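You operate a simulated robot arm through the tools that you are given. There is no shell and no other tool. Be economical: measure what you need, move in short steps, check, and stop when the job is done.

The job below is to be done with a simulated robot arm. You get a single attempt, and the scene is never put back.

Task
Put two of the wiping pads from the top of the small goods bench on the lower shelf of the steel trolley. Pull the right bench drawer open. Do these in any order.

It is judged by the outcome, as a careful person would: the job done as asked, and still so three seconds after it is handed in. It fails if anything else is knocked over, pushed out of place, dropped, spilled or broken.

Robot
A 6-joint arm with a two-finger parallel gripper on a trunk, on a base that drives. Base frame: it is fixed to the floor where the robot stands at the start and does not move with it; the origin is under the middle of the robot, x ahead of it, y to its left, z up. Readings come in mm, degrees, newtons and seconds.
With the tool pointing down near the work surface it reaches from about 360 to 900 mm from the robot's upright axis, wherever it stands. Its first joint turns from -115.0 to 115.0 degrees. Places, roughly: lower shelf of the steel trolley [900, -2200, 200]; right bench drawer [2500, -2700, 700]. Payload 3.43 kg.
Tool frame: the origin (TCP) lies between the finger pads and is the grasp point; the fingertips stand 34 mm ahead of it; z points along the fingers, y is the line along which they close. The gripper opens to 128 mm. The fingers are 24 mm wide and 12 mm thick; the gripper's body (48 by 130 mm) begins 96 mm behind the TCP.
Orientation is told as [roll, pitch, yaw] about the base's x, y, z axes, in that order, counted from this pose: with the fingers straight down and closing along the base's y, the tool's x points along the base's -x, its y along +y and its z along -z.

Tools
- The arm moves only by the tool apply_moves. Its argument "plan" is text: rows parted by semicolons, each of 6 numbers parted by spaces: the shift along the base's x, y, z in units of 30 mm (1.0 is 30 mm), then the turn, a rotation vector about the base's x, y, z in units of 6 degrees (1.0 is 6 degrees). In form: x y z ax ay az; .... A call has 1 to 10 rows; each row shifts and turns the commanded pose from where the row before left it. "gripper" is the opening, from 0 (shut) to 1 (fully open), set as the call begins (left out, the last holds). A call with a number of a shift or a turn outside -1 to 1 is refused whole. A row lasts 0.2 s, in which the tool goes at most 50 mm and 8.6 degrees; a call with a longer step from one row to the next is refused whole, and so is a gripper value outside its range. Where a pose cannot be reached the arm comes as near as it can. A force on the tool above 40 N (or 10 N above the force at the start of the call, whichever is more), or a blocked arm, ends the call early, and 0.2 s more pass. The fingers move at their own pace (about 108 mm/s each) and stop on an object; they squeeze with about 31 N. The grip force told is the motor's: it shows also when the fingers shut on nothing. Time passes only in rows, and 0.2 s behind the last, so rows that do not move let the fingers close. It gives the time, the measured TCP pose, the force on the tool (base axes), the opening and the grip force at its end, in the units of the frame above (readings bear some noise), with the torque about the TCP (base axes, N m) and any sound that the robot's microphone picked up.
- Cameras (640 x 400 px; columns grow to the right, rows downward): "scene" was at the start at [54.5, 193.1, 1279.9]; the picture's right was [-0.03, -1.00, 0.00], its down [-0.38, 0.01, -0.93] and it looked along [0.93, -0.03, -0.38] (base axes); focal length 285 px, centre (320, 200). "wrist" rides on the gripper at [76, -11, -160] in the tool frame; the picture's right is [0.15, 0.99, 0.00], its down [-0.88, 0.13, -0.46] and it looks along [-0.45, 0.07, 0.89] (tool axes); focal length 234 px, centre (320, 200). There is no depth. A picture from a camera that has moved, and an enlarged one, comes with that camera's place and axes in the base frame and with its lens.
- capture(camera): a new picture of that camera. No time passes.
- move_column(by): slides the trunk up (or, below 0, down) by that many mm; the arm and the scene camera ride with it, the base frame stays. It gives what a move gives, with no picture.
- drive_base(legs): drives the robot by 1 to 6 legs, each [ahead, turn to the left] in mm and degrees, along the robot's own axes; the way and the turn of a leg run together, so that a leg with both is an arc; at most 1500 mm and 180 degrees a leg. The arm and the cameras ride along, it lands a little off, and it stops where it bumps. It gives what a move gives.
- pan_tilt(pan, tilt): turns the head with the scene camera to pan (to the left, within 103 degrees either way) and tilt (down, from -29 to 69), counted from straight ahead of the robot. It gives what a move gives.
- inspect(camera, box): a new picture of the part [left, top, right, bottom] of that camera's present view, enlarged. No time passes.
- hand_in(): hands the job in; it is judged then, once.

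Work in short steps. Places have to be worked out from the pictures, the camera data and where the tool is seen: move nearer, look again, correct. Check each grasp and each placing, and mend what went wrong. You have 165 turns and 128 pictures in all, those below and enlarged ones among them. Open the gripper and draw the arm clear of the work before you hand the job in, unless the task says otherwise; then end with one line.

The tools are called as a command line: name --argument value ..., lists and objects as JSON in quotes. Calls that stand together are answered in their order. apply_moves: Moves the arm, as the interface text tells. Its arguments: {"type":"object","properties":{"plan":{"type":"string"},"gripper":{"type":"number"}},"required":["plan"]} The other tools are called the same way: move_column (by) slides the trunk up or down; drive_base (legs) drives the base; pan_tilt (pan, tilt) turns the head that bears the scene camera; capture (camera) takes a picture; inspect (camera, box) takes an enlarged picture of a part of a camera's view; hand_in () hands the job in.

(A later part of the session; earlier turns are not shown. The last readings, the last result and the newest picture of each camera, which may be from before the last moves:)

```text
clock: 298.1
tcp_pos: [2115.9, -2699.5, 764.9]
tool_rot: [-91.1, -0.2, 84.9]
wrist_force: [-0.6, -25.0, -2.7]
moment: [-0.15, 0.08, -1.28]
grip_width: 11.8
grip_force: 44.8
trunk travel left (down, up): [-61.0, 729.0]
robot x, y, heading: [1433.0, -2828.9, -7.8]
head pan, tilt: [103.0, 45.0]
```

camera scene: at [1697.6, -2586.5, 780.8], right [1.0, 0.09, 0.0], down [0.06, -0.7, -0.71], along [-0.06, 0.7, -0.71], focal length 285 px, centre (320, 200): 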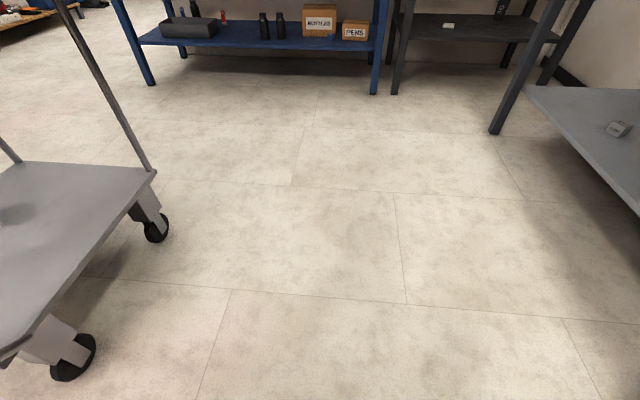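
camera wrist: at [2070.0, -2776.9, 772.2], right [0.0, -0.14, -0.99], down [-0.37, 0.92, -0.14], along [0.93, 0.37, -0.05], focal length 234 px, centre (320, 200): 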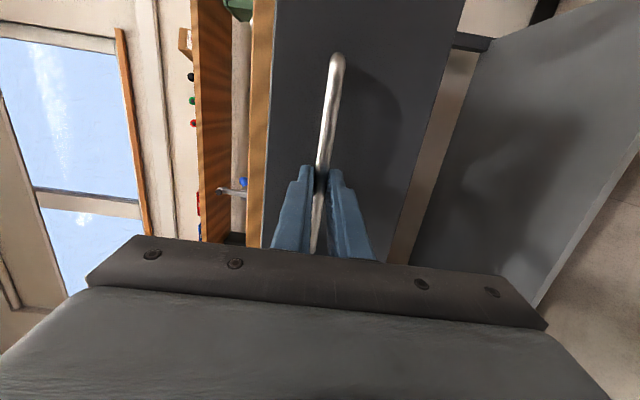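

Drawer is out about 215 mm. Check surroundings with the scene camera.

capture --camera "scene"

pan_tilt --pan 20 --tilt 20

capture --camera "scene"

```text
57 pictures are left
camera scene: at [1543.3, -2566.0, 781.1], right [1.0, 0.09, 0.0], down [0.06, -0.7, -0.71], along [-0.06, 0.7, -0.71], focal length 285 px, centre (320, 200)
```

scene: 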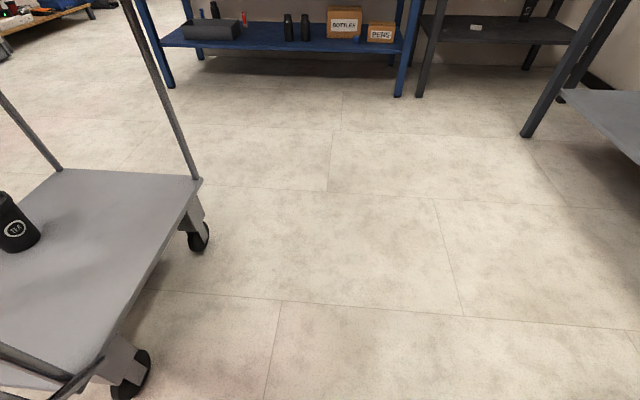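

```text
clock: 299.6
tcp_pos: [2116.0, -2700.5, 764.3]
tool_rot: [-91.0, -0.1, 84.8]
wrist_force: [0.4, -5.9, 0.1]
moment: [-0.15, -0.04, -0.44]
grip_width: 11.8
grip_force: 44.7
trunk travel left (down, up): [-61.0, 729.0]
robot x, y, heading: [1433.4, -2828.5, -8.4]
head pan, tilt: [20.0, 20.0]
```

```text
56 pictures are left
camera scene: at [1641.4, -2627.3, 819.6], right [0.21, -0.98, 0.0], down [-0.33, -0.07, -0.94], along [0.92, 0.2, -0.34], focal length 285 px, centre (320, 200)
```

scene: 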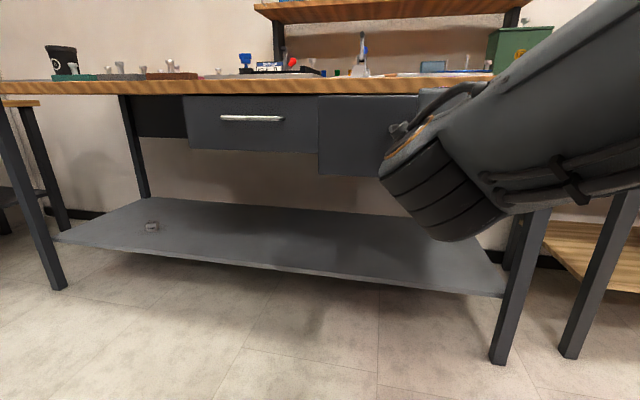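

Open enough to be clear (~215 mm), but the trolley is near behind, so I'll release here: open fingers slightly and retract with the arm.

apply_moves --plan "-0.5 0 0 0 0 0; -0.5 0 0 0 0 0; 0 0 0 0 0 0"

```text
clock: 300.5
tcp_pos: [2094.1, -2694.4, 764.1]
tool_rot: [-91.5, -0.3, 84.4]
wrist_force: [-0.7, -6.1, 3.7]
moment: [-0.36, -0.17, -1.57]
grip_width: 11.9
grip_force: 44.8
out of reach, approached as far as the arm can: row 2
trunk travel left (down, up): [-61.0, 729.0]
robot x, y, heading: [1431.5, -2826.5, -8.4]
head pan, tilt: [20.0, 20.0]
stopped in row 3: the force on the tool passed its limit at 40 N (the readings are from after the stop); the commanded pose is now the measured one
```

Now ~236 mm open. Open the gripper to ~45 mm and back the base 40 mm in small legs.

apply_moves --plan "0 0 0 0 0 0; 0 0 0 0 0 0; 0 0 0 0 0 0" --gripper 0.4

drive_base --legs '[[-25, 0], [-20, 0]]'

capture --camera "wrist"

```text
clock: 301.3
tcp_pos: [2093.2, -2693.6, 763.9]
tool_rot: [-91.5, -0.2, 84.5]
wrist_force: [0.5, 0.6, -0.6]
moment: [-0.02, 0.02, 0.0]
grip_width: 51.2
grip_force: 0.1
trunk travel left (down, up): [-61.0, 729.0]
robot x, y, heading: [1434.4, -2827.7, -8.1]
head pan, tilt: [20.0, 20.0]
```

```text
clock: 302.5
tcp_pos: [2048.7, -2688.1, 763.3]
tool_rot: [-91.4, -0.2, 84.6]
wrist_force: [1.2, -0.5, -0.4]
moment: [0.03, 0.01, 0.01]
grip_width: 51.4
grip_force: 0.0
trunk travel left (down, up): [-61.0, 729.0]
robot x, y, heading: [1388.4, -2819.8, -8.2]
head pan, tilt: [20.0, 20.0]
```

```text
55 pictures are left
camera wrist: at [1882.8, -2748.0, 769.8], right [0.01, -0.14, -0.99], down [-0.37, 0.92, -0.14], along [0.93, 0.36, -0.04], focal length 234 px, centre (320, 200)
```

wrist: 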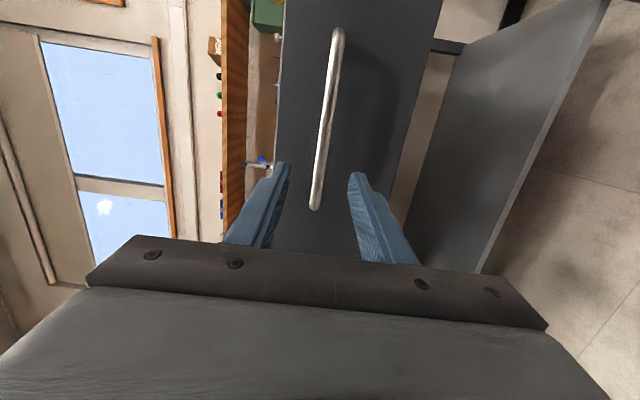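

Free of the handle. Raise the trunk high, drive forward 250 mm (away from the trolley), and look at the drawer.

move_column --by 420

drive_base --legs '[[260, 0]]'

pan_tilt --pan 0 --tilt 40

capture --camera "scene"

```text
refused: 420 is not a number from -400 to 400
```

```text
clock: 304.4
tcp_pos: [2319.0, -2733.3, 764.0]
tool_rot: [-91.4, -0.3, 84.0]
wrist_force: [-0.3, 0.2, -0.6]
moment: [0.02, 0.0, 0.05]
grip_width: 51.1
grip_force: 0.0
trunk travel left (down, up): [-61.0, 729.0]
robot x, y, heading: [1659.3, -2863.4, -8.5]
head pan, tilt: [20.0, 20.0]
```

```text
clock: 305.3
tcp_pos: [2320.2, -2734.2, 763.6]
tool_rot: [-91.5, -0.3, 83.9]
wrist_force: [0.6, 0.1, 0.1]
moment: [-0.03, -0.02, -0.02]
grip_width: 51.3
grip_force: 0.2
trunk travel left (down, up): [-61.0, 729.0]
robot x, y, heading: [1654.5, -2865.2, -8.5]
head pan, tilt: [0.0, 40.0]
```

```text
54 pictures are left
camera scene: at [1862.1, -2694.6, 788.2], right [-0.15, -0.99, 0.0], down [-0.63, 0.1, -0.77], along [0.76, -0.12, -0.64], focal length 285 px, centre (320, 200)
```

scene: 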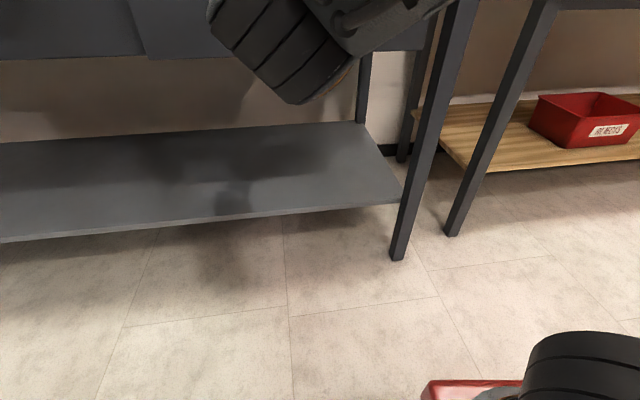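

The column call was refused, and driving forward pushed the drawer back — my mistake for batching. Look at the wrist view and regrip.

capture --camera "wrist"

```text
53 pictures are left
camera wrist: at [2153.9, -2792.1, 769.8], right [0.01, -0.14, -0.99], down [-0.36, 0.92, -0.14], along [0.93, 0.36, -0.04], focal length 234 px, centre (320, 200)
```

wrist: 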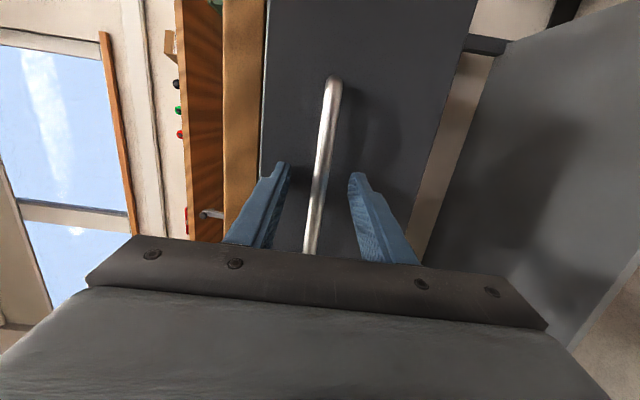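

The bar is still between the fingers. Close and check.

apply_moves --plan "0 0 0 0 0 0; 0 0 0 0 0 0; 0 0 0 0 0 0" --gripper 0

```text
clock: 306.1
tcp_pos: [2319.4, -2734.3, 764.6]
tool_rot: [-91.7, -0.4, 84.1]
wrist_force: [0.9, 0.5, 12.7]
moment: [-0.36, 0.01, -0.16]
grip_width: 11.6
grip_force: 44.7
trunk travel left (down, up): [-61.0, 729.0]
robot x, y, heading: [1658.8, -2860.6, -8.8]
head pan, tilt: [0.0, 40.0]
```

Gripped. Pull back with the base in small legs.

drive_base --legs '[[-20, 0], [-20, 0], [-20, 0], [-20, 0], [-20, 0], [-20, 0]]'

```text
clock: 307.5
tcp_pos: [2279.8, -2730.6, 764.3]
tool_rot: [-91.7, -0.4, 83.8]
wrist_force: [-1.3, -0.1, 0.3]
moment: [-0.22, -0.05, -0.31]
grip_width: 11.9
grip_force: 44.8
trunk travel left (down, up): [-61.0, 729.0]
robot x, y, heading: [1616.8, -2855.7, -9.0]
head pan, tilt: [0.0, 40.0]
stopped in leg 3: the force on the tool passed its limit at 41 N (the readings are from after the stop); the commanded pose is now the measured one
```

drive_base --legs '[[-20, 0], [-20, 0], [-20, 0], [-20, 0], [-20, 0], [-20, 0]]'

```text
clock: 310.3
tcp_pos: [2159.0, -2710.9, 764.7]
tool_rot: [-91.7, -0.4, 83.7]
wrist_force: [0.1, -25.0, -2.1]
moment: [-0.29, 0.05, -0.42]
grip_width: 11.6
grip_force: 45.6
trunk travel left (down, up): [-61.0, 729.0]
robot x, y, heading: [1499.6, -2836.7, -9.0]
head pan, tilt: [0.0, 40.0]
```

Continue another 80 mm.

drive_base --legs '[[-20, 0], [-20, 0], [-20, 0], [-20, 0]]'

```text
clock: 312.2
tcp_pos: [2081.5, -2701.0, 765.2]
tool_rot: [-91.6, -0.5, 83.6]
wrist_force: [-0.5, -32.5, -0.8]
moment: [-0.41, -0.02, -0.46]
grip_width: 11.8
grip_force: 44.6
trunk travel left (down, up): [-61.0, 729.0]
robot x, y, heading: [1420.1, -2826.3, -9.0]
head pan, tilt: [0.0, 40.0]
```

Drawer handle is now ~240 mm out. Open the fingers.

apply_moves --plan "0 0 0 0 0 0; 0 0 0 0 0 0; 0 0 0 0 0 0" --gripper 0.45

drive_base --legs '[[-25, 0], [-25, 0]]'

move_column --by 390

```text
clock: 313.0
tcp_pos: [2081.0, -2699.5, 765.2]
tool_rot: [-91.7, -0.3, 83.6]
wrist_force: [-0.5, -0.5, -0.6]
moment: [-0.02, 0.02, -0.01]
grip_width: 57.6
grip_force: 0.0
trunk travel left (down, up): [-61.0, 729.0]
robot x, y, heading: [1421.5, -2824.0, -9.1]
head pan, tilt: [0.0, 40.0]
```

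```text
clock: 314.3
tcp_pos: [2030.0, -2691.3, 763.9]
tool_rot: [-91.7, -0.4, 83.6]
wrist_force: [-1.0, 0.0, 1.0]
moment: [0.04, -0.01, 0.02]
grip_width: 57.7
grip_force: 0.0
trunk travel left (down, up): [-61.0, 729.0]
robot x, y, heading: [1366.7, -2819.5, -9.0]
head pan, tilt: [0.0, 40.0]
```

```text
clock: 318.0
tcp_pos: [2030.6, -2691.9, 1155.1]
tool_rot: [-91.6, -0.3, 83.7]
wrist_force: [0.0, -0.2, -0.5]
moment: [-0.01, 0.01, -0.01]
grip_width: 57.6
grip_force: 0.0
trunk travel left (down, up): [-451.0, 339.0]
robot x, y, heading: [1369.3, -2817.6, -8.9]
head pan, tilt: [0.0, 40.0]
```

Trunk is up. View the drawer.

capture --camera "scene"

pan_tilt --pan 103 --tilt 55

capture --camera "scene"

```text
52 pictures are left
camera scene: at [1466.0, -2633.8, 1178.2], right [-0.16, -0.99, 0.0], down [-0.63, 0.1, -0.77], along [0.76, -0.12, -0.64], focal length 285 px, centre (320, 200)
```

scene: 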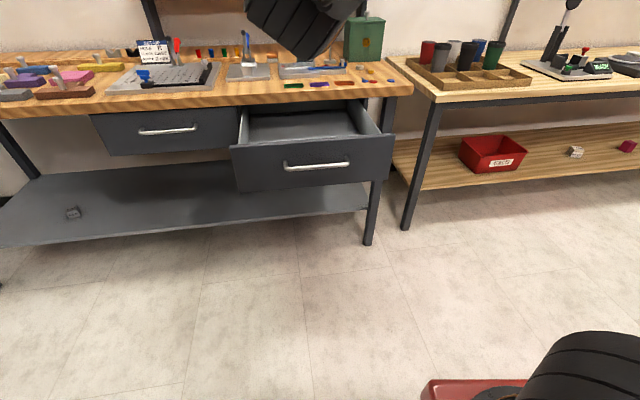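

```text
clock: 319.8
tcp_pos: [2030.2, -2691.7, 1155.3]
tool_rot: [-91.7, -0.4, 83.6]
wrist_force: [0.6, -1.0, 0.4]
moment: [0.01, 0.01, -0.02]
grip_width: 57.6
grip_force: 0.0
trunk travel left (down, up): [-451.0, 339.0]
robot x, y, heading: [1370.6, -2815.8, -9.2]
head pan, tilt: [103.0, 55.0]
```

```text
51 pictures are left
camera scene: at [1377.0, -2548.5, 1157.5], right [1.0, 0.07, 0.0], down [0.06, -0.82, -0.57], along [-0.04, 0.57, -0.82], focal length 285 px, centre (320, 200)
```

scene: 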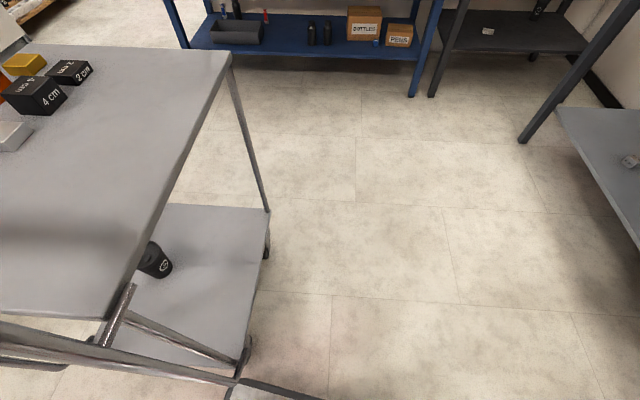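

The drawer is well open. The base corner is near the trolley handle, so move forward 190 mm, then fold the tool back to pointing down.

drive_base --legs '[[190, 0]]'

apply_moves --plan "0 0 0 1 0 0; 0 0 0 1 0 0; 0 0 0 1 0 0; 0 0 0 1 0 0; 0 0 0 1 0 0; 0 0 0 1 0 0; 0 0 0 1 0 0; 0 0 0 1 0 0; 0 0 0 1 0 0; 0 0 0 1 0 0"

apply_moves --plan "0 0 0 1 0 0; 0 0 0 1 0 0; 0 0 0 1 0 0; 0 0 0 1 0 0; 0 0 0 1 0 0; 0 0 0 0 1 0; 0 0 0 0 1 0; 0 0 0 0 1 0; 0 0 0 0 1 0; 0 0 0 0 1 0"

apply_moves --plan "-0.7 0 0 0 1 0; -0.7 0 0 0 1 0; -0.7 0 0 0 1 0; -0.7 0 0 0 1 0; -0.7 0 0 0 1 0; -0.7 0 0 0 1 0; -0.7 0 0 0 1 0; -0.7 0 0 0 1 0; -0.7 0 0 0 1 0; -0.7 0 0 0 1 0"

```text
clock: 321.4
tcp_pos: [2215.2, -2725.9, 1154.1]
tool_rot: [-91.7, -0.3, 83.2]
wrist_force: [-0.4, -0.1, -0.2]
moment: [0.03, 0.0, 0.03]
grip_width: 57.9
grip_force: 0.1
trunk travel left (down, up): [-451.0, 339.0]
robot x, y, heading: [1552.9, -2847.3, -9.2]
head pan, tilt: [103.0, 55.0]
```

```text
clock: 323.6
tcp_pos: [2214.7, -2726.9, 1155.1]
tool_rot: [-80.0, -59.8, 76.4]
wrist_force: [-0.6, -0.3, -0.1]
moment: [0.0, -0.02, -0.02]
grip_width: 57.8
grip_force: 0.0
trunk travel left (down, up): [-451.0, 339.0]
robot x, y, heading: [1558.7, -2848.5, -9.5]
head pan, tilt: [103.0, 55.0]
```

```text
clock: 325.8
tcp_pos: [2215.9, -2726.1, 1153.5]
tool_rot: [-1.2, -53.2, -0.7]
wrist_force: [0.0, 0.8, 0.5]
moment: [0.0, 0.02, -0.03]
grip_width: 57.5
grip_force: 0.0
trunk travel left (down, up): [-451.0, 339.0]
robot x, y, heading: [1552.5, -2849.0, -9.5]
head pan, tilt: [103.0, 55.0]
```

```text
clock: 328.0
tcp_pos: [2004.9, -2725.5, 1152.2]
tool_rot: [-1.7, 6.9, -0.3]
wrist_force: [-0.1, 0.4, 0.5]
moment: [0.01, -0.02, 0.0]
grip_width: 57.9
grip_force: 0.0
trunk travel left (down, up): [-451.0, 339.0]
robot x, y, heading: [1554.9, -2845.7, -9.4]
head pan, tilt: [103.0, 55.0]
```

Tool nearly down; correct the residual tilt and retract a bit, then drive back towards the start bench.

apply_moves --plan "-1 0 0 0.15 -0.6 0; -1 0 0 0.15 -0.55 0; -1 0 0 0 0 0; -0.5 0 0 0 0 0" --gripper 1

drive_base --legs '[[0, 97], [1280, 0], [0, 90]]'

```text
clock: 329.0
tcp_pos: [1937.3, -2714.4, 1158.9]
tool_rot: [0.1, 0.0, -0.3]
wrist_force: [0.2, 0.0, 0.5]
moment: [0.04, -0.01, 0.0]
grip_width: 128.0
grip_force: 0.1
out of reach, approached as far as the arm can: row 3, 4
trunk travel left (down, up): [-451.0, 339.0]
robot x, y, heading: [1552.6, -2847.9, -9.4]
head pan, tilt: [103.0, 55.0]
```

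```text
clock: 343.4
tcp_pos: [1232.4, -1769.4, 1157.6]
tool_rot: [0.2, 0.1, -171.8]
wrist_force: [0.3, 0.6, -0.3]
moment: [0.01, -0.02, 0.0]
grip_width: 128.0
grip_force: 0.0
trunk travel left (down, up): [-451.0, 339.0]
robot x, y, heading: [1595.2, -1582.7, 179.2]
head pan, tilt: [103.0, 55.0]
```

Drive along to x≈-20, then turn to face +y.

drive_base --legs '[[1500, 0], [120, 0], [0, -89]]'

```text
clock: 355.6
tcp_pos: [-264.6, -1193.4, 1159.6]
tool_rot: [0.1, 0.0, 98.9]
wrist_force: [0.4, -0.1, -0.6]
moment: [-0.02, -0.02, -0.01]
grip_width: 127.9
grip_force: 0.0
trunk travel left (down, up): [-451.0, 339.0]
robot x, y, heading: [-69.9, -1553.2, 89.7]
head pan, tilt: [103.0, 55.0]
```

drive_base --legs '[[1480, 0], [0, -90]]'

pan_tilt --pan 5 --tilt 45

capture --camera "scene"

inspect --camera "scene" --box '[140, 60, 460, 260]'

```text
clock: 366.7
tcp_pos: [276.5, 135.5, 1157.9]
tool_rot: [0.1, 0.0, 11.5]
wrist_force: [0.2, -0.1, 0.0]
moment: [-0.03, 0.02, 0.0]
grip_width: 128.0
grip_force: 0.2
trunk travel left (down, up): [-451.0, 339.0]
robot x, y, heading: [-71.8, -73.2, 2.6]
head pan, tilt: [103.0, 55.0]
```

```text
clock: 368.4
tcp_pos: [278.1, 134.7, 1160.0]
tool_rot: [0.1, 0.1, 11.6]
wrist_force: [0.3, -0.5, -0.1]
moment: [-0.02, 0.03, 0.01]
grip_width: 127.9
grip_force: 0.1
trunk travel left (down, up): [-451.0, 339.0]
robot x, y, heading: [-72.7, -75.5, 2.4]
head pan, tilt: [5.0, 45.0]
```

```text
50 pictures are left
camera scene: at [-17.5, 131.0, 1170.9], right [0.13, -0.99, 0.0], down [-0.7, -0.09, -0.71], along [0.7, 0.09, -0.71], focal length 285 px, centre (320, 200)
```

scene: 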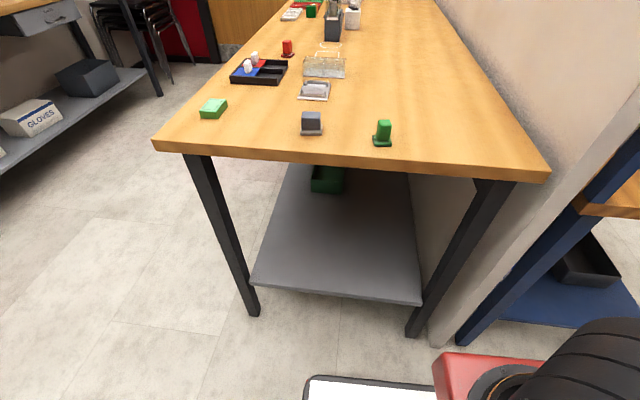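

```text
2.00 times, centred on (300, 160) of scene
camera zoom: at [-17.5, 131.0, 1170.9], right [0.13, -0.99, 0.0], down [-0.7, -0.09, -0.71], along [0.7, 0.09, -0.71], focal length 570 px, centre (360, 280)
```

zoom: 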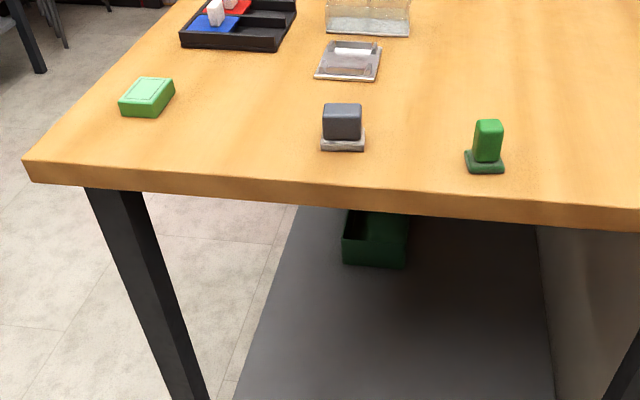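

inspect --camera "scene" --box '[290, 100, 400, 155]'

inspect --camera "scene" --box '[190, 30, 350, 125]'

```text
5.82 times, centred on (345, 128) of scene
camera zoom: at [-17.5, 131.0, 1170.9], right [0.13, -0.99, 0.0], down [-0.7, -0.09, -0.71], along [0.7, 0.09, -0.71], focal length 1660 px, centre (174, 622)
```

zoom: 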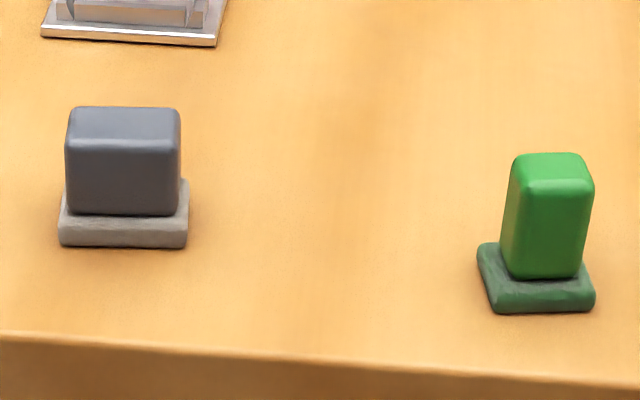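

```text
4.00 times, centred on (270, 78) of scene
camera zoom: at [-17.5, 131.0, 1170.9], right [0.13, -0.99, 0.0], down [-0.7, -0.09, -0.71], along [0.7, 0.09, -0.71], focal length 1141 px, centre (520, 690)
```

zoom: 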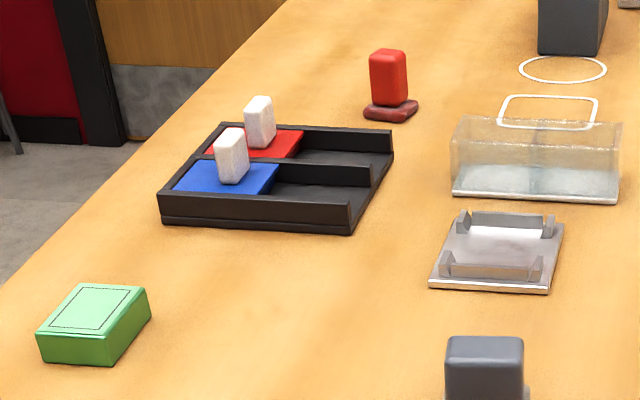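

These blocks have soft sponge bases — three wiping pads (grey, green, red) on this bench. Grey is at about (460,211), green at (443,73), bench top z≈860. The lower trolley shelf must be reached under the upper one, so I'd carry with the tool tilted ~45°. First I test that low tilted reach in free space facing +y.

drive_base --legs '[[0, 87]]'

move_column --by -395

apply_moves --plan "0 0.9 -0.5 1 0 0; 0 0.9 -0.5 1 0 0; 0 0.9 -0.5 1 0 0; 0 0.9 -0.5 1 0 0; 0 0.9 -0.5 1 0 0; 0 0.9 -0.5 1 0 0; 0 0.9 -0.5 1 0 0; 0 0.9 -0.5 0.5 0 0"

```text
clock: 372.5
tcp_pos: [-264.2, 285.7, 1158.1]
tool_rot: [0.2, -0.1, 98.7]
wrist_force: [-0.5, -0.4, 0.2]
moment: [-0.02, 0.01, -0.02]
grip_width: 128.0
grip_force: 0.0
trunk travel left (down, up): [-451.0, 339.0]
robot x, y, heading: [-73.0, -77.4, 89.9]
head pan, tilt: [5.0, 45.0]
```

```text
clock: 376.3
tcp_pos: [-264.4, 391.8, 764.4]
tool_rot: [0.1, 0.3, 98.8]
wrist_force: [0.2, -0.5, 0.9]
moment: [0.01, -0.02, 0.02]
grip_width: 128.2
grip_force: 0.0
trunk travel left (down, up): [-56.0, 734.0]
robot x, y, heading: [-71.2, -73.0, 89.6]
head pan, tilt: [5.0, 45.0]
```

```text
clock: 378.1
tcp_pos: [-263.5, 607.7, 643.0]
tool_rot: [-8.5, -44.1, 102.2]
wrist_force: [0.1, -0.2, 0.0]
moment: [0.0, 0.0, -0.04]
grip_width: 128.0
grip_force: 0.1
trunk travel left (down, up): [-56.0, 734.0]
robot x, y, heading: [-72.0, -77.8, 89.9]
head pan, tilt: [5.0, 45.0]
```

Works so far. Continue down to z≈250 here.

apply_moves --plan "0 0 -1 0 0 0; 0 0 -1 0 0 0; 0 0 -1 0 0 0; 0 0 -1 0 0 0; 0 0 -1 0 0 0; 0 0 -1 0 0 0; 0 0 -1 0 0 0; 0 0 -1 0 0 0; 0 0 -1 0 0 0; 0 0 -1 0 0 0"

apply_moves --plan "0 0 -1 0 0 0; 0 0 -1 0 0 0; 0 0 -1 0 0 0"

pan_tilt --pan 5 --tilt 55

capture --camera "scene"

```text
clock: 380.3
tcp_pos: [-261.4, 605.5, 343.1]
tool_rot: [-8.5, -44.2, 102.2]
wrist_force: [0.6, 0.4, -0.5]
moment: [-0.03, -0.01, 0.0]
grip_width: 128.1
grip_force: 0.0
trunk travel left (down, up): [-56.0, 734.0]
robot x, y, heading: [-70.1, -73.0, 89.6]
head pan, tilt: [5.0, 45.0]
```

```text
clock: 381.1
tcp_pos: [-263.1, 606.5, 253.5]
tool_rot: [-8.6, -44.1, 102.1]
wrist_force: [1.2, -0.1, -0.4]
moment: [-0.02, 0.01, -0.02]
grip_width: 128.2
grip_force: 0.1
trunk travel left (down, up): [-56.0, 734.0]
robot x, y, heading: [-70.6, -75.4, 89.6]
head pan, tilt: [5.0, 45.0]
```

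```text
clock: 381.9
tcp_pos: [-263.0, 605.8, 254.7]
tool_rot: [-8.6, -44.2, 102.1]
wrist_force: [0.6, 0.1, -0.6]
moment: [-0.02, 0.03, 0.01]
grip_width: 128.1
grip_force: 0.0
trunk travel left (down, up): [-56.0, 734.0]
robot x, y, heading: [-70.1, -76.1, 89.6]
head pan, tilt: [5.0, 55.0]
```

```text
46 pictures are left
camera scene: at [-270.1, 90.0, 762.5], right [1.0, 0.08, 0.0], down [0.07, -0.82, -0.57], along [-0.05, 0.57, -0.82], focal length 285 px, centre (320, 200)
```

scene: 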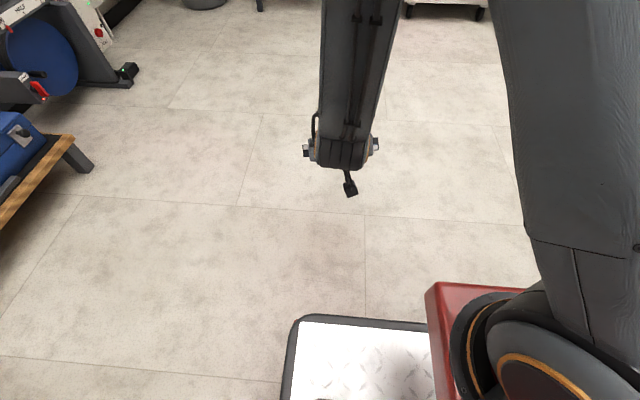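

The low reach works, but the elbow is high, so at the trolley I should reach far out with more tilt (60°) from the open west side (robot near x≈-160, y≈-2250). Raise back up and tilt to 60°, extending outward.

apply_moves --plan "0 0.6 1 0 0 0; 0 0.6 1 0 0 0; 0 0.6 1 0 0 0; 0 0.6 1 0 0 0; 0 0.6 1 0 0 0; 0 0 1 1 0 0; 0 0 1 1 0 0; 0 0 1 0.7 0 0; 0 0 1 0 0 0; 0 0 1 0 0 0"

move_column --by 400

```text
clock: 384.1
tcp_pos: [-262.9, 698.0, 552.1]
tool_rot: [-15.4, -59.8, 107.5]
wrist_force: [0.3, -0.3, 0.6]
moment: [-0.03, 0.0, 0.01]
grip_width: 127.8
grip_force: 0.0
trunk travel left (down, up): [-56.0, 734.0]
robot x, y, heading: [-70.9, -76.2, 89.8]
head pan, tilt: [5.0, 55.0]
```

```text
clock: 387.9
tcp_pos: [-264.0, 699.4, 953.3]
tool_rot: [-15.3, -59.8, 107.6]
wrist_force: [0.0, 0.6, 0.4]
moment: [0.01, 0.01, -0.02]
grip_width: 128.1
grip_force: 0.1
trunk travel left (down, up): [-456.0, 334.0]
robot x, y, heading: [-74.7, -74.5, 89.5]
head pan, tilt: [5.0, 55.0]
```

Column up. Remove the 9° twist about the tool axis so the fingers close horizontally, then turn the base to face the bench, after backing.

apply_moves --plan "0 0 0 0 0.64 -0.36; 0 0 0 0 0.64 -0.36; 0 0 0 0 0 0"

drive_base --legs '[[0, -90], [-260, 0]]'

pan_tilt --pan 0 --tilt 25

capture --camera "scene"

capture --camera "wrist"

```text
clock: 388.7
tcp_pos: [-262.0, 698.4, 953.0]
tool_rot: [0.3, -61.0, 89.6]
wrist_force: [0.2, -1.1, -0.4]
moment: [0.0, -0.03, -0.02]
grip_width: 128.2
grip_force: 0.0
trunk travel left (down, up): [-456.0, 334.0]
robot x, y, heading: [-69.5, -73.8, 89.5]
head pan, tilt: [5.0, 55.0]
```

```text
clock: 394.5
tcp_pos: [445.4, 94.7, 953.3]
tool_rot: [0.0, -61.1, -2.8]
wrist_force: [-0.3, -0.2, -0.4]
moment: [-0.02, 0.03, 0.01]
grip_width: 127.7
grip_force: 0.0
trunk travel left (down, up): [-456.0, 334.0]
robot x, y, heading: [-337.8, -62.2, -3.0]
head pan, tilt: [5.0, 55.0]
```

```text
clock: 395.4
tcp_pos: [446.0, 95.4, 953.5]
tool_rot: [0.1, -61.1, -2.8]
wrist_force: [-0.2, -0.5, 0.2]
moment: [0.0, 0.03, 0.01]
grip_width: 127.9
grip_force: 0.0
trunk travel left (down, up): [-456.0, 334.0]
robot x, y, heading: [-336.7, -61.9, -2.9]
head pan, tilt: [0.0, 25.0]
```

```text
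45 pictures are left
camera scene: at [-252.2, 131.0, 1206.4], right [-0.05, -1.0, 0.0], down [-0.42, 0.02, -0.91], along [0.9, -0.05, -0.42], focal length 285 px, centre (320, 200)
```

scene: 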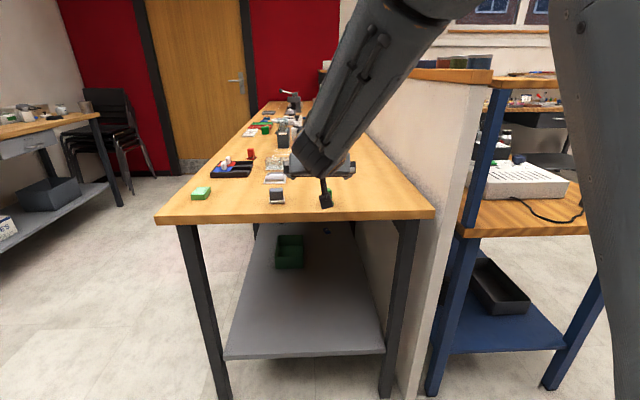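

```text
44 pictures are left
camera wrist: at [270.3, 92.7, 963.6], right [-0.02, 0.99, -0.13], down [0.03, 0.13, 0.99], along [1.0, 0.02, -0.04], focal length 234 px, centre (320, 200)
```

wrist: 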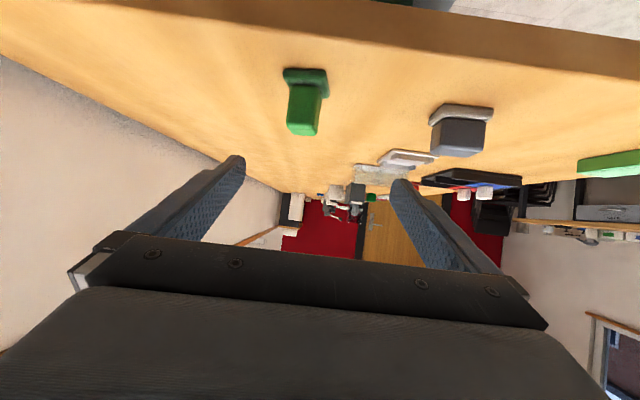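

From the wrist view, green pad is at about (440,74) and grey at (460,206). Take green first: move to (440,74) and descend to z≈915, then look.

apply_moves --plan "-0.1 -0.35 0 0 0 0; -0.1 -0.35 -0.4 0 0 0; 0 0 -0.5 0 0 0; 0 0 -0.4 0 0 0; 0 0 0 0 0 0"

capture --camera "wrist"

inspect --camera "scene" --box '[250, 150, 390, 235]'

```text
clock: 396.6
tcp_pos: [438.8, 74.7, 914.5]
tool_rot: [0.1, -61.0, -2.7]
wrist_force: [0.9, 0.3, 0.6]
moment: [-0.01, -0.01, -0.04]
grip_width: 128.0
grip_force: 0.1
trunk travel left (down, up): [-456.0, 334.0]
robot x, y, heading: [-339.1, -61.7, -2.9]
head pan, tilt: [0.0, 25.0]
```

```text
43 pictures are left
camera wrist: at [263.2, 72.7, 925.1], right [-0.02, 0.99, -0.13], down [0.03, 0.13, 0.99], along [1.0, 0.02, -0.04], focal length 234 px, centre (320, 200)
```

wrist: 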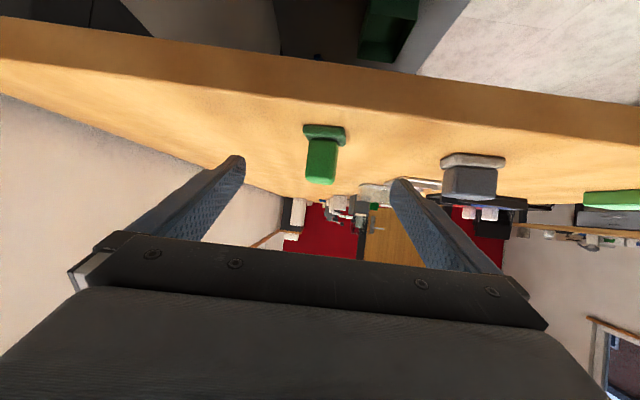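

```text
4.57 times, centred on (320, 192) of scene
camera zoom: at [-252.2, 130.9, 1206.5], right [-0.05, -1.0, 0.0], down [-0.42, 0.02, -0.91], along [0.91, -0.05, -0.42], focal length 1304 px, centre (320, 234)
```

zoom: 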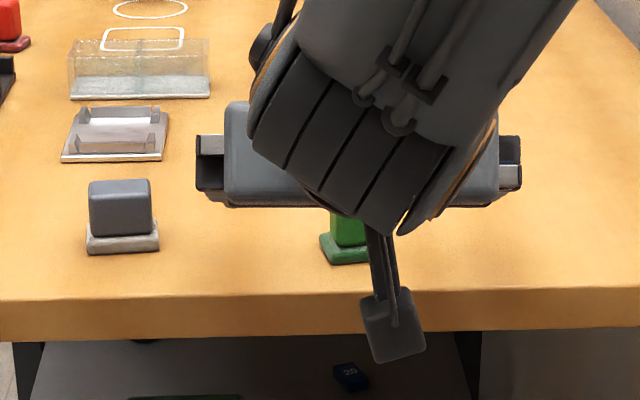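

Triangulating both views: table z≈860, pad front at x≈443, body top ≈903, so pad centre ≈(461,75). Move in and close.

apply_moves --plan "0.35 0 -0.35 0 0 0; 0.35 0 -0.37 0 0 0; 0 0 0 0 0 0"

capture --camera "wrist"

```text
clock: 397.4
tcp_pos: [460.0, 75.8, 893.3]
tool_rot: [0.1, -61.0, -2.8]
wrist_force: [-0.5, 0.1, -0.5]
moment: [-0.02, 0.0, 0.0]
grip_width: 128.2
grip_force: 0.1
trunk travel left (down, up): [-456.0, 334.0]
robot x, y, heading: [-334.7, -60.8, -2.9]
head pan, tilt: [0.0, 25.0]
```

```text
41 pictures are left
camera wrist: at [284.2, 72.7, 903.6], right [-0.02, 0.99, -0.13], down [0.03, 0.13, 0.99], along [1.0, 0.02, -0.04], focal length 234 px, centre (320, 200)
```

wrist: 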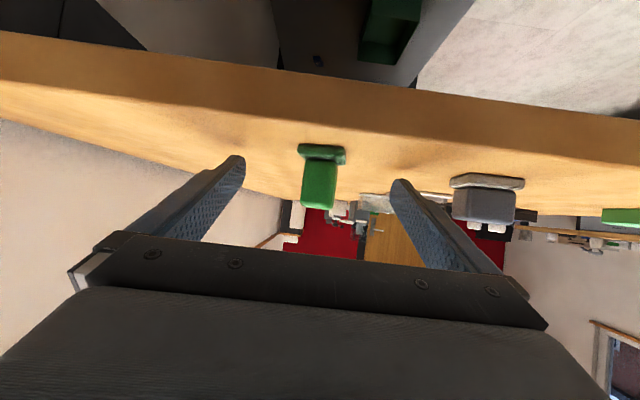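

Pad is centred between the fingers. Close.

apply_moves --plan "0 0 0 0 0 0; 0 0 0 0 0 0; 0 0 0 0 0 0; 0 0 0 0 0 0" --gripper 0

capture --camera "wrist"

```text
clock: 398.4
tcp_pos: [460.8, 75.3, 892.6]
tool_rot: [0.2, -61.1, -2.8]
wrist_force: [-0.7, 0.8, 1.0]
moment: [-0.02, 0.0, -0.03]
grip_width: 23.2
grip_force: 31.2
trunk travel left (down, up): [-456.0, 334.0]
robot x, y, heading: [-332.9, -61.1, -3.1]
head pan, tilt: [0.0, 25.0]
```

```text
40 pictures are left
camera wrist: at [284.2, 72.8, 903.8], right [-0.02, 0.99, -0.13], down [0.03, 0.13, 0.99], along [1.0, 0.02, -0.04], focal length 234 px, centre (320, 200)
```

wrist: 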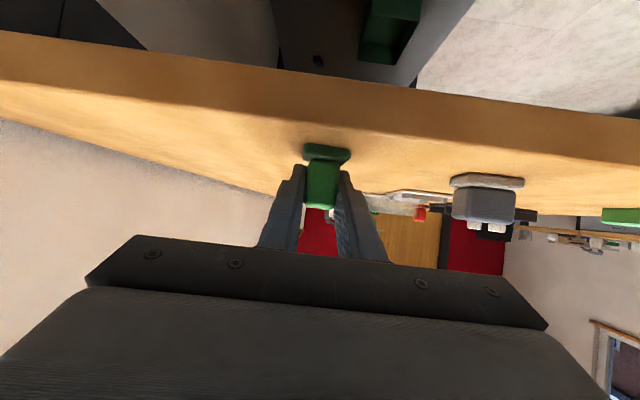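

Gripped (23 mm). Lift 90 mm and check.

apply_moves --plan "0 0 0.6 0 0 0; 0 0 0.8 0 0 0; 0 0 0.8 0 0 0; 0 0 0.8 0 0 0; 0 0 0 0 0 0"

capture --camera "wrist"

```text
clock: 399.6
tcp_pos: [463.4, 76.2, 984.4]
tool_rot: [0.1, -61.0, -2.7]
wrist_force: [0.1, -0.3, -0.1]
moment: [0.04, -0.01, -0.01]
grip_width: 23.0
grip_force: 31.2
trunk travel left (down, up): [-456.0, 334.0]
robot x, y, heading: [-334.6, -66.3, -3.0]
head pan, tilt: [0.0, 25.0]
```

```text
39 pictures are left
camera wrist: at [287.3, 73.3, 994.7], right [-0.02, 0.99, -0.13], down [0.03, 0.13, 0.99], along [1.0, 0.02, -0.04], focal length 234 px, centre (320, 200)
```

wrist: 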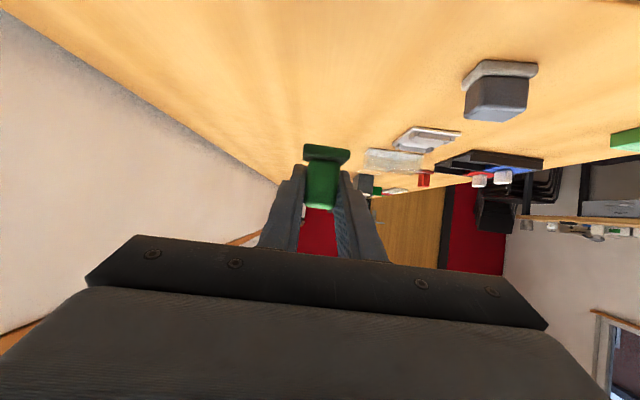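

Green pad lifted securely. Trolley plan: enter the lower shelf over its north edge with heading -45°. First back away from the partition before turning.

drive_base --legs '[[-280, 0], [0, -87]]'

```text
clock: 405.3
tcp_pos: [-443.1, -839.4, 984.0]
tool_rot: [0.1, -61.0, -90.3]
wrist_force: [-0.6, -0.4, -0.7]
moment: [0.02, -0.01, -0.01]
grip_width: 22.6
grip_force: 30.9
trunk travel left (down, up): [-456.0, 334.0]
robot x, y, heading: [-616.1, -46.7, -90.6]
head pan, tilt: [0.0, 25.0]
```

drive_base --legs '[[0, 10.6], [1470, 0], [0, 80]]'

```text
clock: 416.6
tcp_pos: [418.8, -1277.3, 984.8]
tool_rot: [0.1, -61.0, 0.1]
wrist_force: [1.0, 0.6, -1.0]
moment: [0.01, 0.02, 0.01]
grip_width: 23.0
grip_force: 30.9
trunk travel left (down, up): [-456.0, 334.0]
robot x, y, heading: [-372.1, -1452.8, -0.2]
head pan, tilt: [0.0, 25.0]
```

drive_base --legs '[[480, 0], [0, -45]]'

pan_tilt --pan 0 --tilt 40

capture --camera "scene"

capture --camera "wrist"

```text
clock: 421.6
tcp_pos: [780.9, -1909.1, 983.5]
tool_rot: [0.2, -60.9, -46.5]
wrist_force: [0.2, 0.3, -0.4]
moment: [-0.02, -0.04, 0.02]
grip_width: 23.1
grip_force: 31.1
trunk travel left (down, up): [-456.0, 334.0]
robot x, y, heading: [106.1, -1457.0, -46.8]
head pan, tilt: [0.0, 25.0]
```

```text
clock: 422.3
tcp_pos: [782.4, -1906.9, 982.3]
tool_rot: [0.0, -61.0, -46.4]
wrist_force: [-0.3, 0.3, -0.2]
moment: [-0.03, 0.05, -0.02]
grip_width: 22.8
grip_force: 31.0
trunk travel left (down, up): [-456.0, 334.0]
robot x, y, heading: [107.9, -1460.8, -46.9]
head pan, tilt: [0.0, 40.0]
```

```text
38 pictures are left
camera scene: at [297.4, -1367.3, 1183.2], right [-0.73, -0.69, 0.0], down [-0.44, 0.47, -0.77], along [0.53, -0.56, -0.64], focal length 285 px, centre (320, 200)
```

scene: 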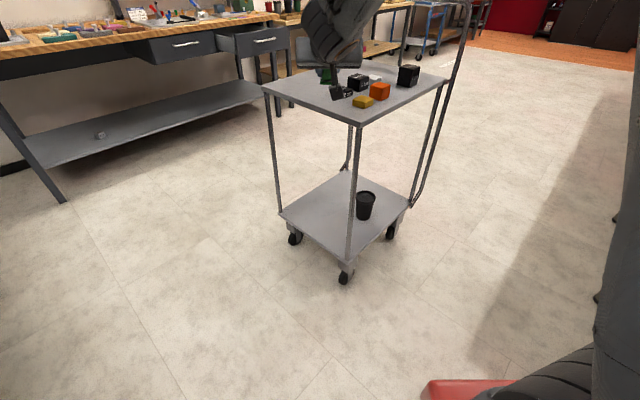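

```text
37 pictures are left
camera wrist: at [652.8, -1787.1, 994.5], right [0.67, 0.73, -0.13], down [0.11, 0.07, 0.99], along [0.74, -0.68, -0.04], focal length 234 px, centre (320, 200)
```

wrist: 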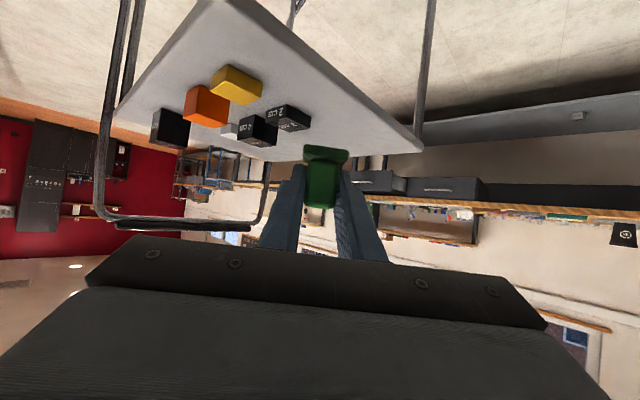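

Measured: lower shelf x≈735–1195, y≈-2005…-2520, z≈200; cup at (845,-2264). I'm staged outside the north edge. Lower the trunk by 400, watching for drift.

move_column --by -400

apply_moves --plan "0 0 -1 0 0 0; 0 0 -1 0 0 0; 0 0 -1 0 0 0; 0 0 -1 0 0 0; 0 0 -1 0 0 0; 0 0 -1 0 0 0; 0 0 -1 0 0 0; 0 0 -0.6 0 0 0"

capture --camera "wrist"

capture --camera "scene"

```text
clock: 426.1
tcp_pos: [780.6, -1907.3, 583.2]
tool_rot: [0.2, -61.0, -46.5]
wrist_force: [0.4, 0.3, -0.3]
moment: [0.01, 0.0, -0.01]
grip_width: 23.0
grip_force: 30.9
trunk travel left (down, up): [-56.0, 734.0]
robot x, y, heading: [107.8, -1452.5, -46.5]
head pan, tilt: [0.0, 40.0]
```

```text
clock: 427.9
tcp_pos: [778.7, -1908.2, 355.3]
tool_rot: [0.1, -61.0, -46.4]
wrist_force: [0.2, -0.3, -0.3]
moment: [0.01, 0.0, 0.03]
grip_width: 23.2
grip_force: 30.6
trunk travel left (down, up): [-56.0, 734.0]
robot x, y, heading: [109.8, -1453.2, -46.6]
head pan, tilt: [0.0, 40.0]
```

```text
36 pictures are left
camera wrist: at [650.7, -1787.3, 365.9], right [0.67, 0.73, -0.13], down [0.11, 0.07, 0.99], along [0.74, -0.68, -0.04], focal length 234 px, centre (320, 200)
```

wrist: 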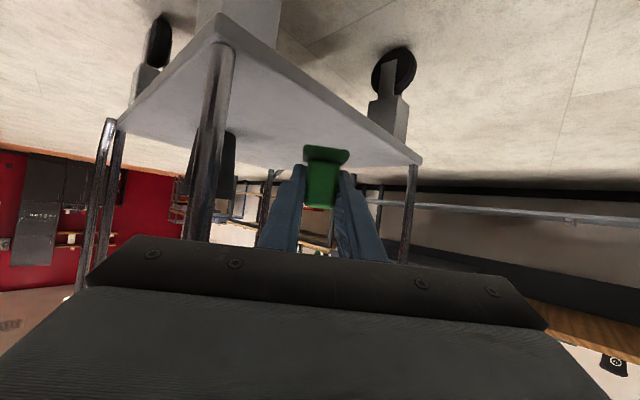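

```text
35 pictures are left
camera scene: at [373.8, -1448.2, 783.2], right [-0.73, -0.69, 0.0], down [-0.44, 0.47, -0.77], along [0.53, -0.56, -0.64], focal length 285 px, centre (320, 200)
```

scene: 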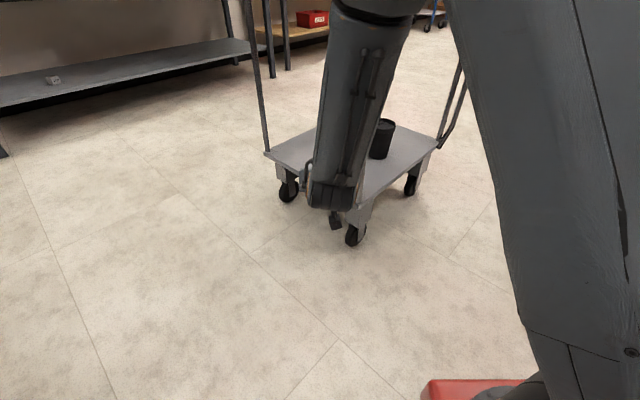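

Shelf top computes to z≈215–220; forearm leans back clear of the upper shelf. Shift 20 mm left (away from the NW post), then drive ahead 265 mm slowly in two legs.

apply_moves --plan "0.49 0.46 0 0 0 0; 0 0 0 0 0 0"

drive_base --legs '[[130, 0]]'

capture --camera "wrist"

```text
clock: 428.6
tcp_pos: [795.4, -1894.0, 355.8]
tool_rot: [0.2, -61.0, -46.5]
wrist_force: [0.1, 0.3, -0.5]
moment: [0.02, -0.02, -0.03]
grip_width: 22.9
grip_force: 31.1
trunk travel left (down, up): [-56.0, 734.0]
robot x, y, heading: [108.6, -1462.4, -46.4]
head pan, tilt: [0.0, 40.0]
```

```text
clock: 429.8
tcp_pos: [884.4, -1983.9, 356.3]
tool_rot: [0.2, -61.0, -46.2]
wrist_force: [0.4, 0.7, -0.6]
moment: [-0.03, 0.01, -0.03]
grip_width: 23.4
grip_force: 30.9
trunk travel left (down, up): [-56.0, 734.0]
robot x, y, heading: [194.8, -1550.5, -46.5]
head pan, tilt: [0.0, 40.0]
```

```text
34 pictures are left
camera wrist: at [755.8, -1864.1, 366.6], right [0.66, 0.74, -0.13], down [0.11, 0.07, 0.99], along [0.74, -0.67, -0.04], focal length 234 px, centre (320, 200)
```

wrist: 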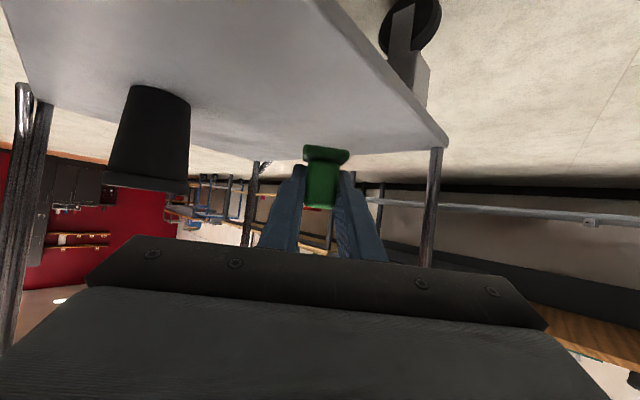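

Entering well; continue 140 mm.

drive_base --legs '[[140, 0]]'

apply_moves --plan "0 0 -1 0 0 0; 0 0 -0.8 0 0 0; 0 0 -0.6 0 0 0; 0 0 0 0 0 0"

capture --camera "wrist"

capture --camera "scene"

```text
clock: 431.2
tcp_pos: [983.1, -2084.8, 355.7]
tool_rot: [0.0, -61.1, -46.1]
wrist_force: [-0.6, -0.4, -0.4]
moment: [0.03, 0.03, 0.0]
grip_width: 23.1
grip_force: 30.8
trunk travel left (down, up): [-56.0, 734.0]
robot x, y, heading: [296.9, -1648.7, -46.2]
head pan, tilt: [0.0, 40.0]
```

```text
clock: 432.2
tcp_pos: [998.2, -2084.8, 296.2]
tool_rot: [-1.5, -60.6, -44.9]
wrist_force: [-0.5, 0.7, -0.4]
moment: [0.0, -0.03, 0.02]
grip_width: 23.1
grip_force: 31.4
out of reach, approached as far as the arm can: row 2, 3
trunk travel left (down, up): [-56.0, 734.0]
robot x, y, heading: [297.9, -1652.2, -46.3]
head pan, tilt: [0.0, 40.0]
```

```text
33 pictures are left
camera wrist: at [869.4, -1964.7, 308.3], right [0.66, 0.73, -0.14], down [0.13, 0.07, 0.99], along [0.74, -0.67, -0.04], focal length 234 px, centre (320, 200)
```

wrist: 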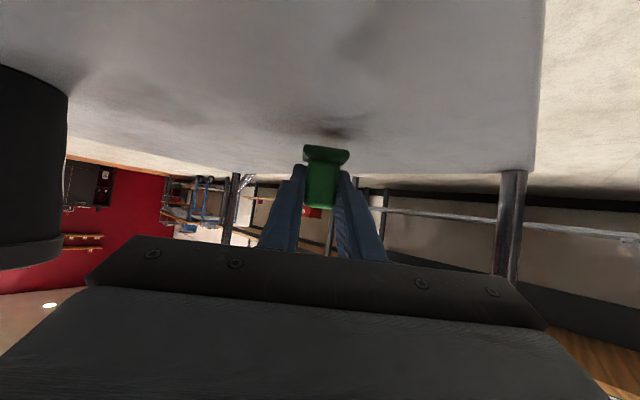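

```text
32 pictures are left
camera scene: at [559.7, -1641.8, 783.2], right [-0.72, -0.69, 0.0], down [-0.44, 0.46, -0.77], along [0.53, -0.55, -0.64], focal length 285 px, centre (320, 200)
```

scene: 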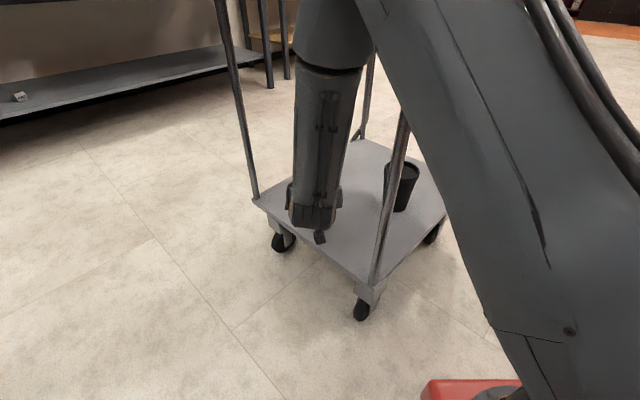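

The arm can't descend further by itself here. Check clearance of the forearm with the upper shelf by tilting the head up before using the trunk.

pan_tilt --pan 0 --tilt 5

capture --camera "scene"

```text
clock: 433.2
tcp_pos: [998.1, -2087.3, 296.5]
tool_rot: [-1.3, -60.7, -45.0]
wrist_force: [-0.2, 0.1, 0.3]
moment: [0.01, 0.02, 0.01]
grip_width: 23.1
grip_force: 31.1
trunk travel left (down, up): [-56.0, 734.0]
robot x, y, heading: [295.7, -1652.4, -46.4]
head pan, tilt: [0.0, 5.0]
```

```text
31 pictures are left
camera scene: at [564.4, -1646.8, 838.8], right [-0.72, -0.69, 0.0], down [-0.06, 0.06, -1.0], along [0.69, -0.72, -0.09], focal length 285 px, centre (320, 200)
```

scene: 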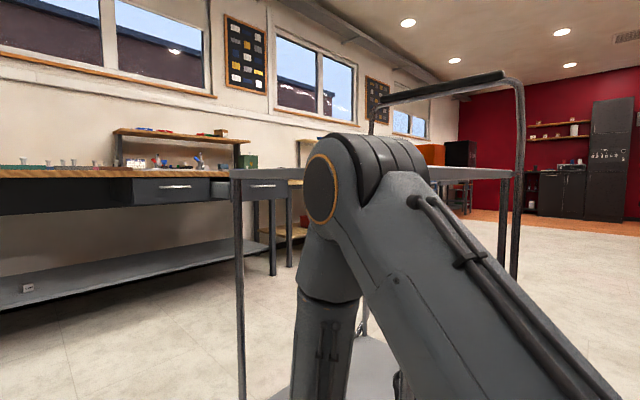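

The elbow stays in front of the upper shelf edge. Lower with the trunk by 38 mm.

move_column --by -36

capture --camera "wrist"

```text
clock: 433.7
tcp_pos: [1007.4, -2092.2, 282.1]
tool_rot: [-0.9, -61.9, -45.6]
wrist_force: [2.2, -0.7, 13.3]
moment: [-0.14, -0.26, 0.0]
grip_width: 22.9
grip_force: 31.2
trunk travel left (down, up): [-32.0, 758.0]
robot x, y, heading: [295.4, -1650.0, -46.3]
head pan, tilt: [0.0, 5.0]
stopped: the force on the tool passed its limit at 67 N (the readings are from after the stop); the commanded pose is now the measured one
```

```text
30 pictures are left
camera wrist: at [878.2, -1971.7, 289.1], right [0.67, 0.73, -0.14], down [0.11, 0.09, 0.99], along [0.74, -0.68, -0.02], focal length 234 px, centre (320, 200)
```

wrist: 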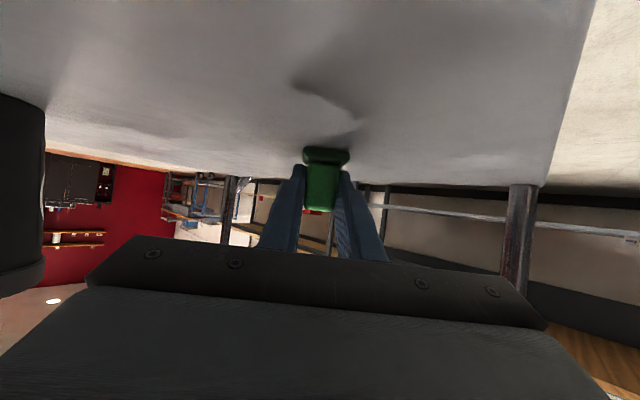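

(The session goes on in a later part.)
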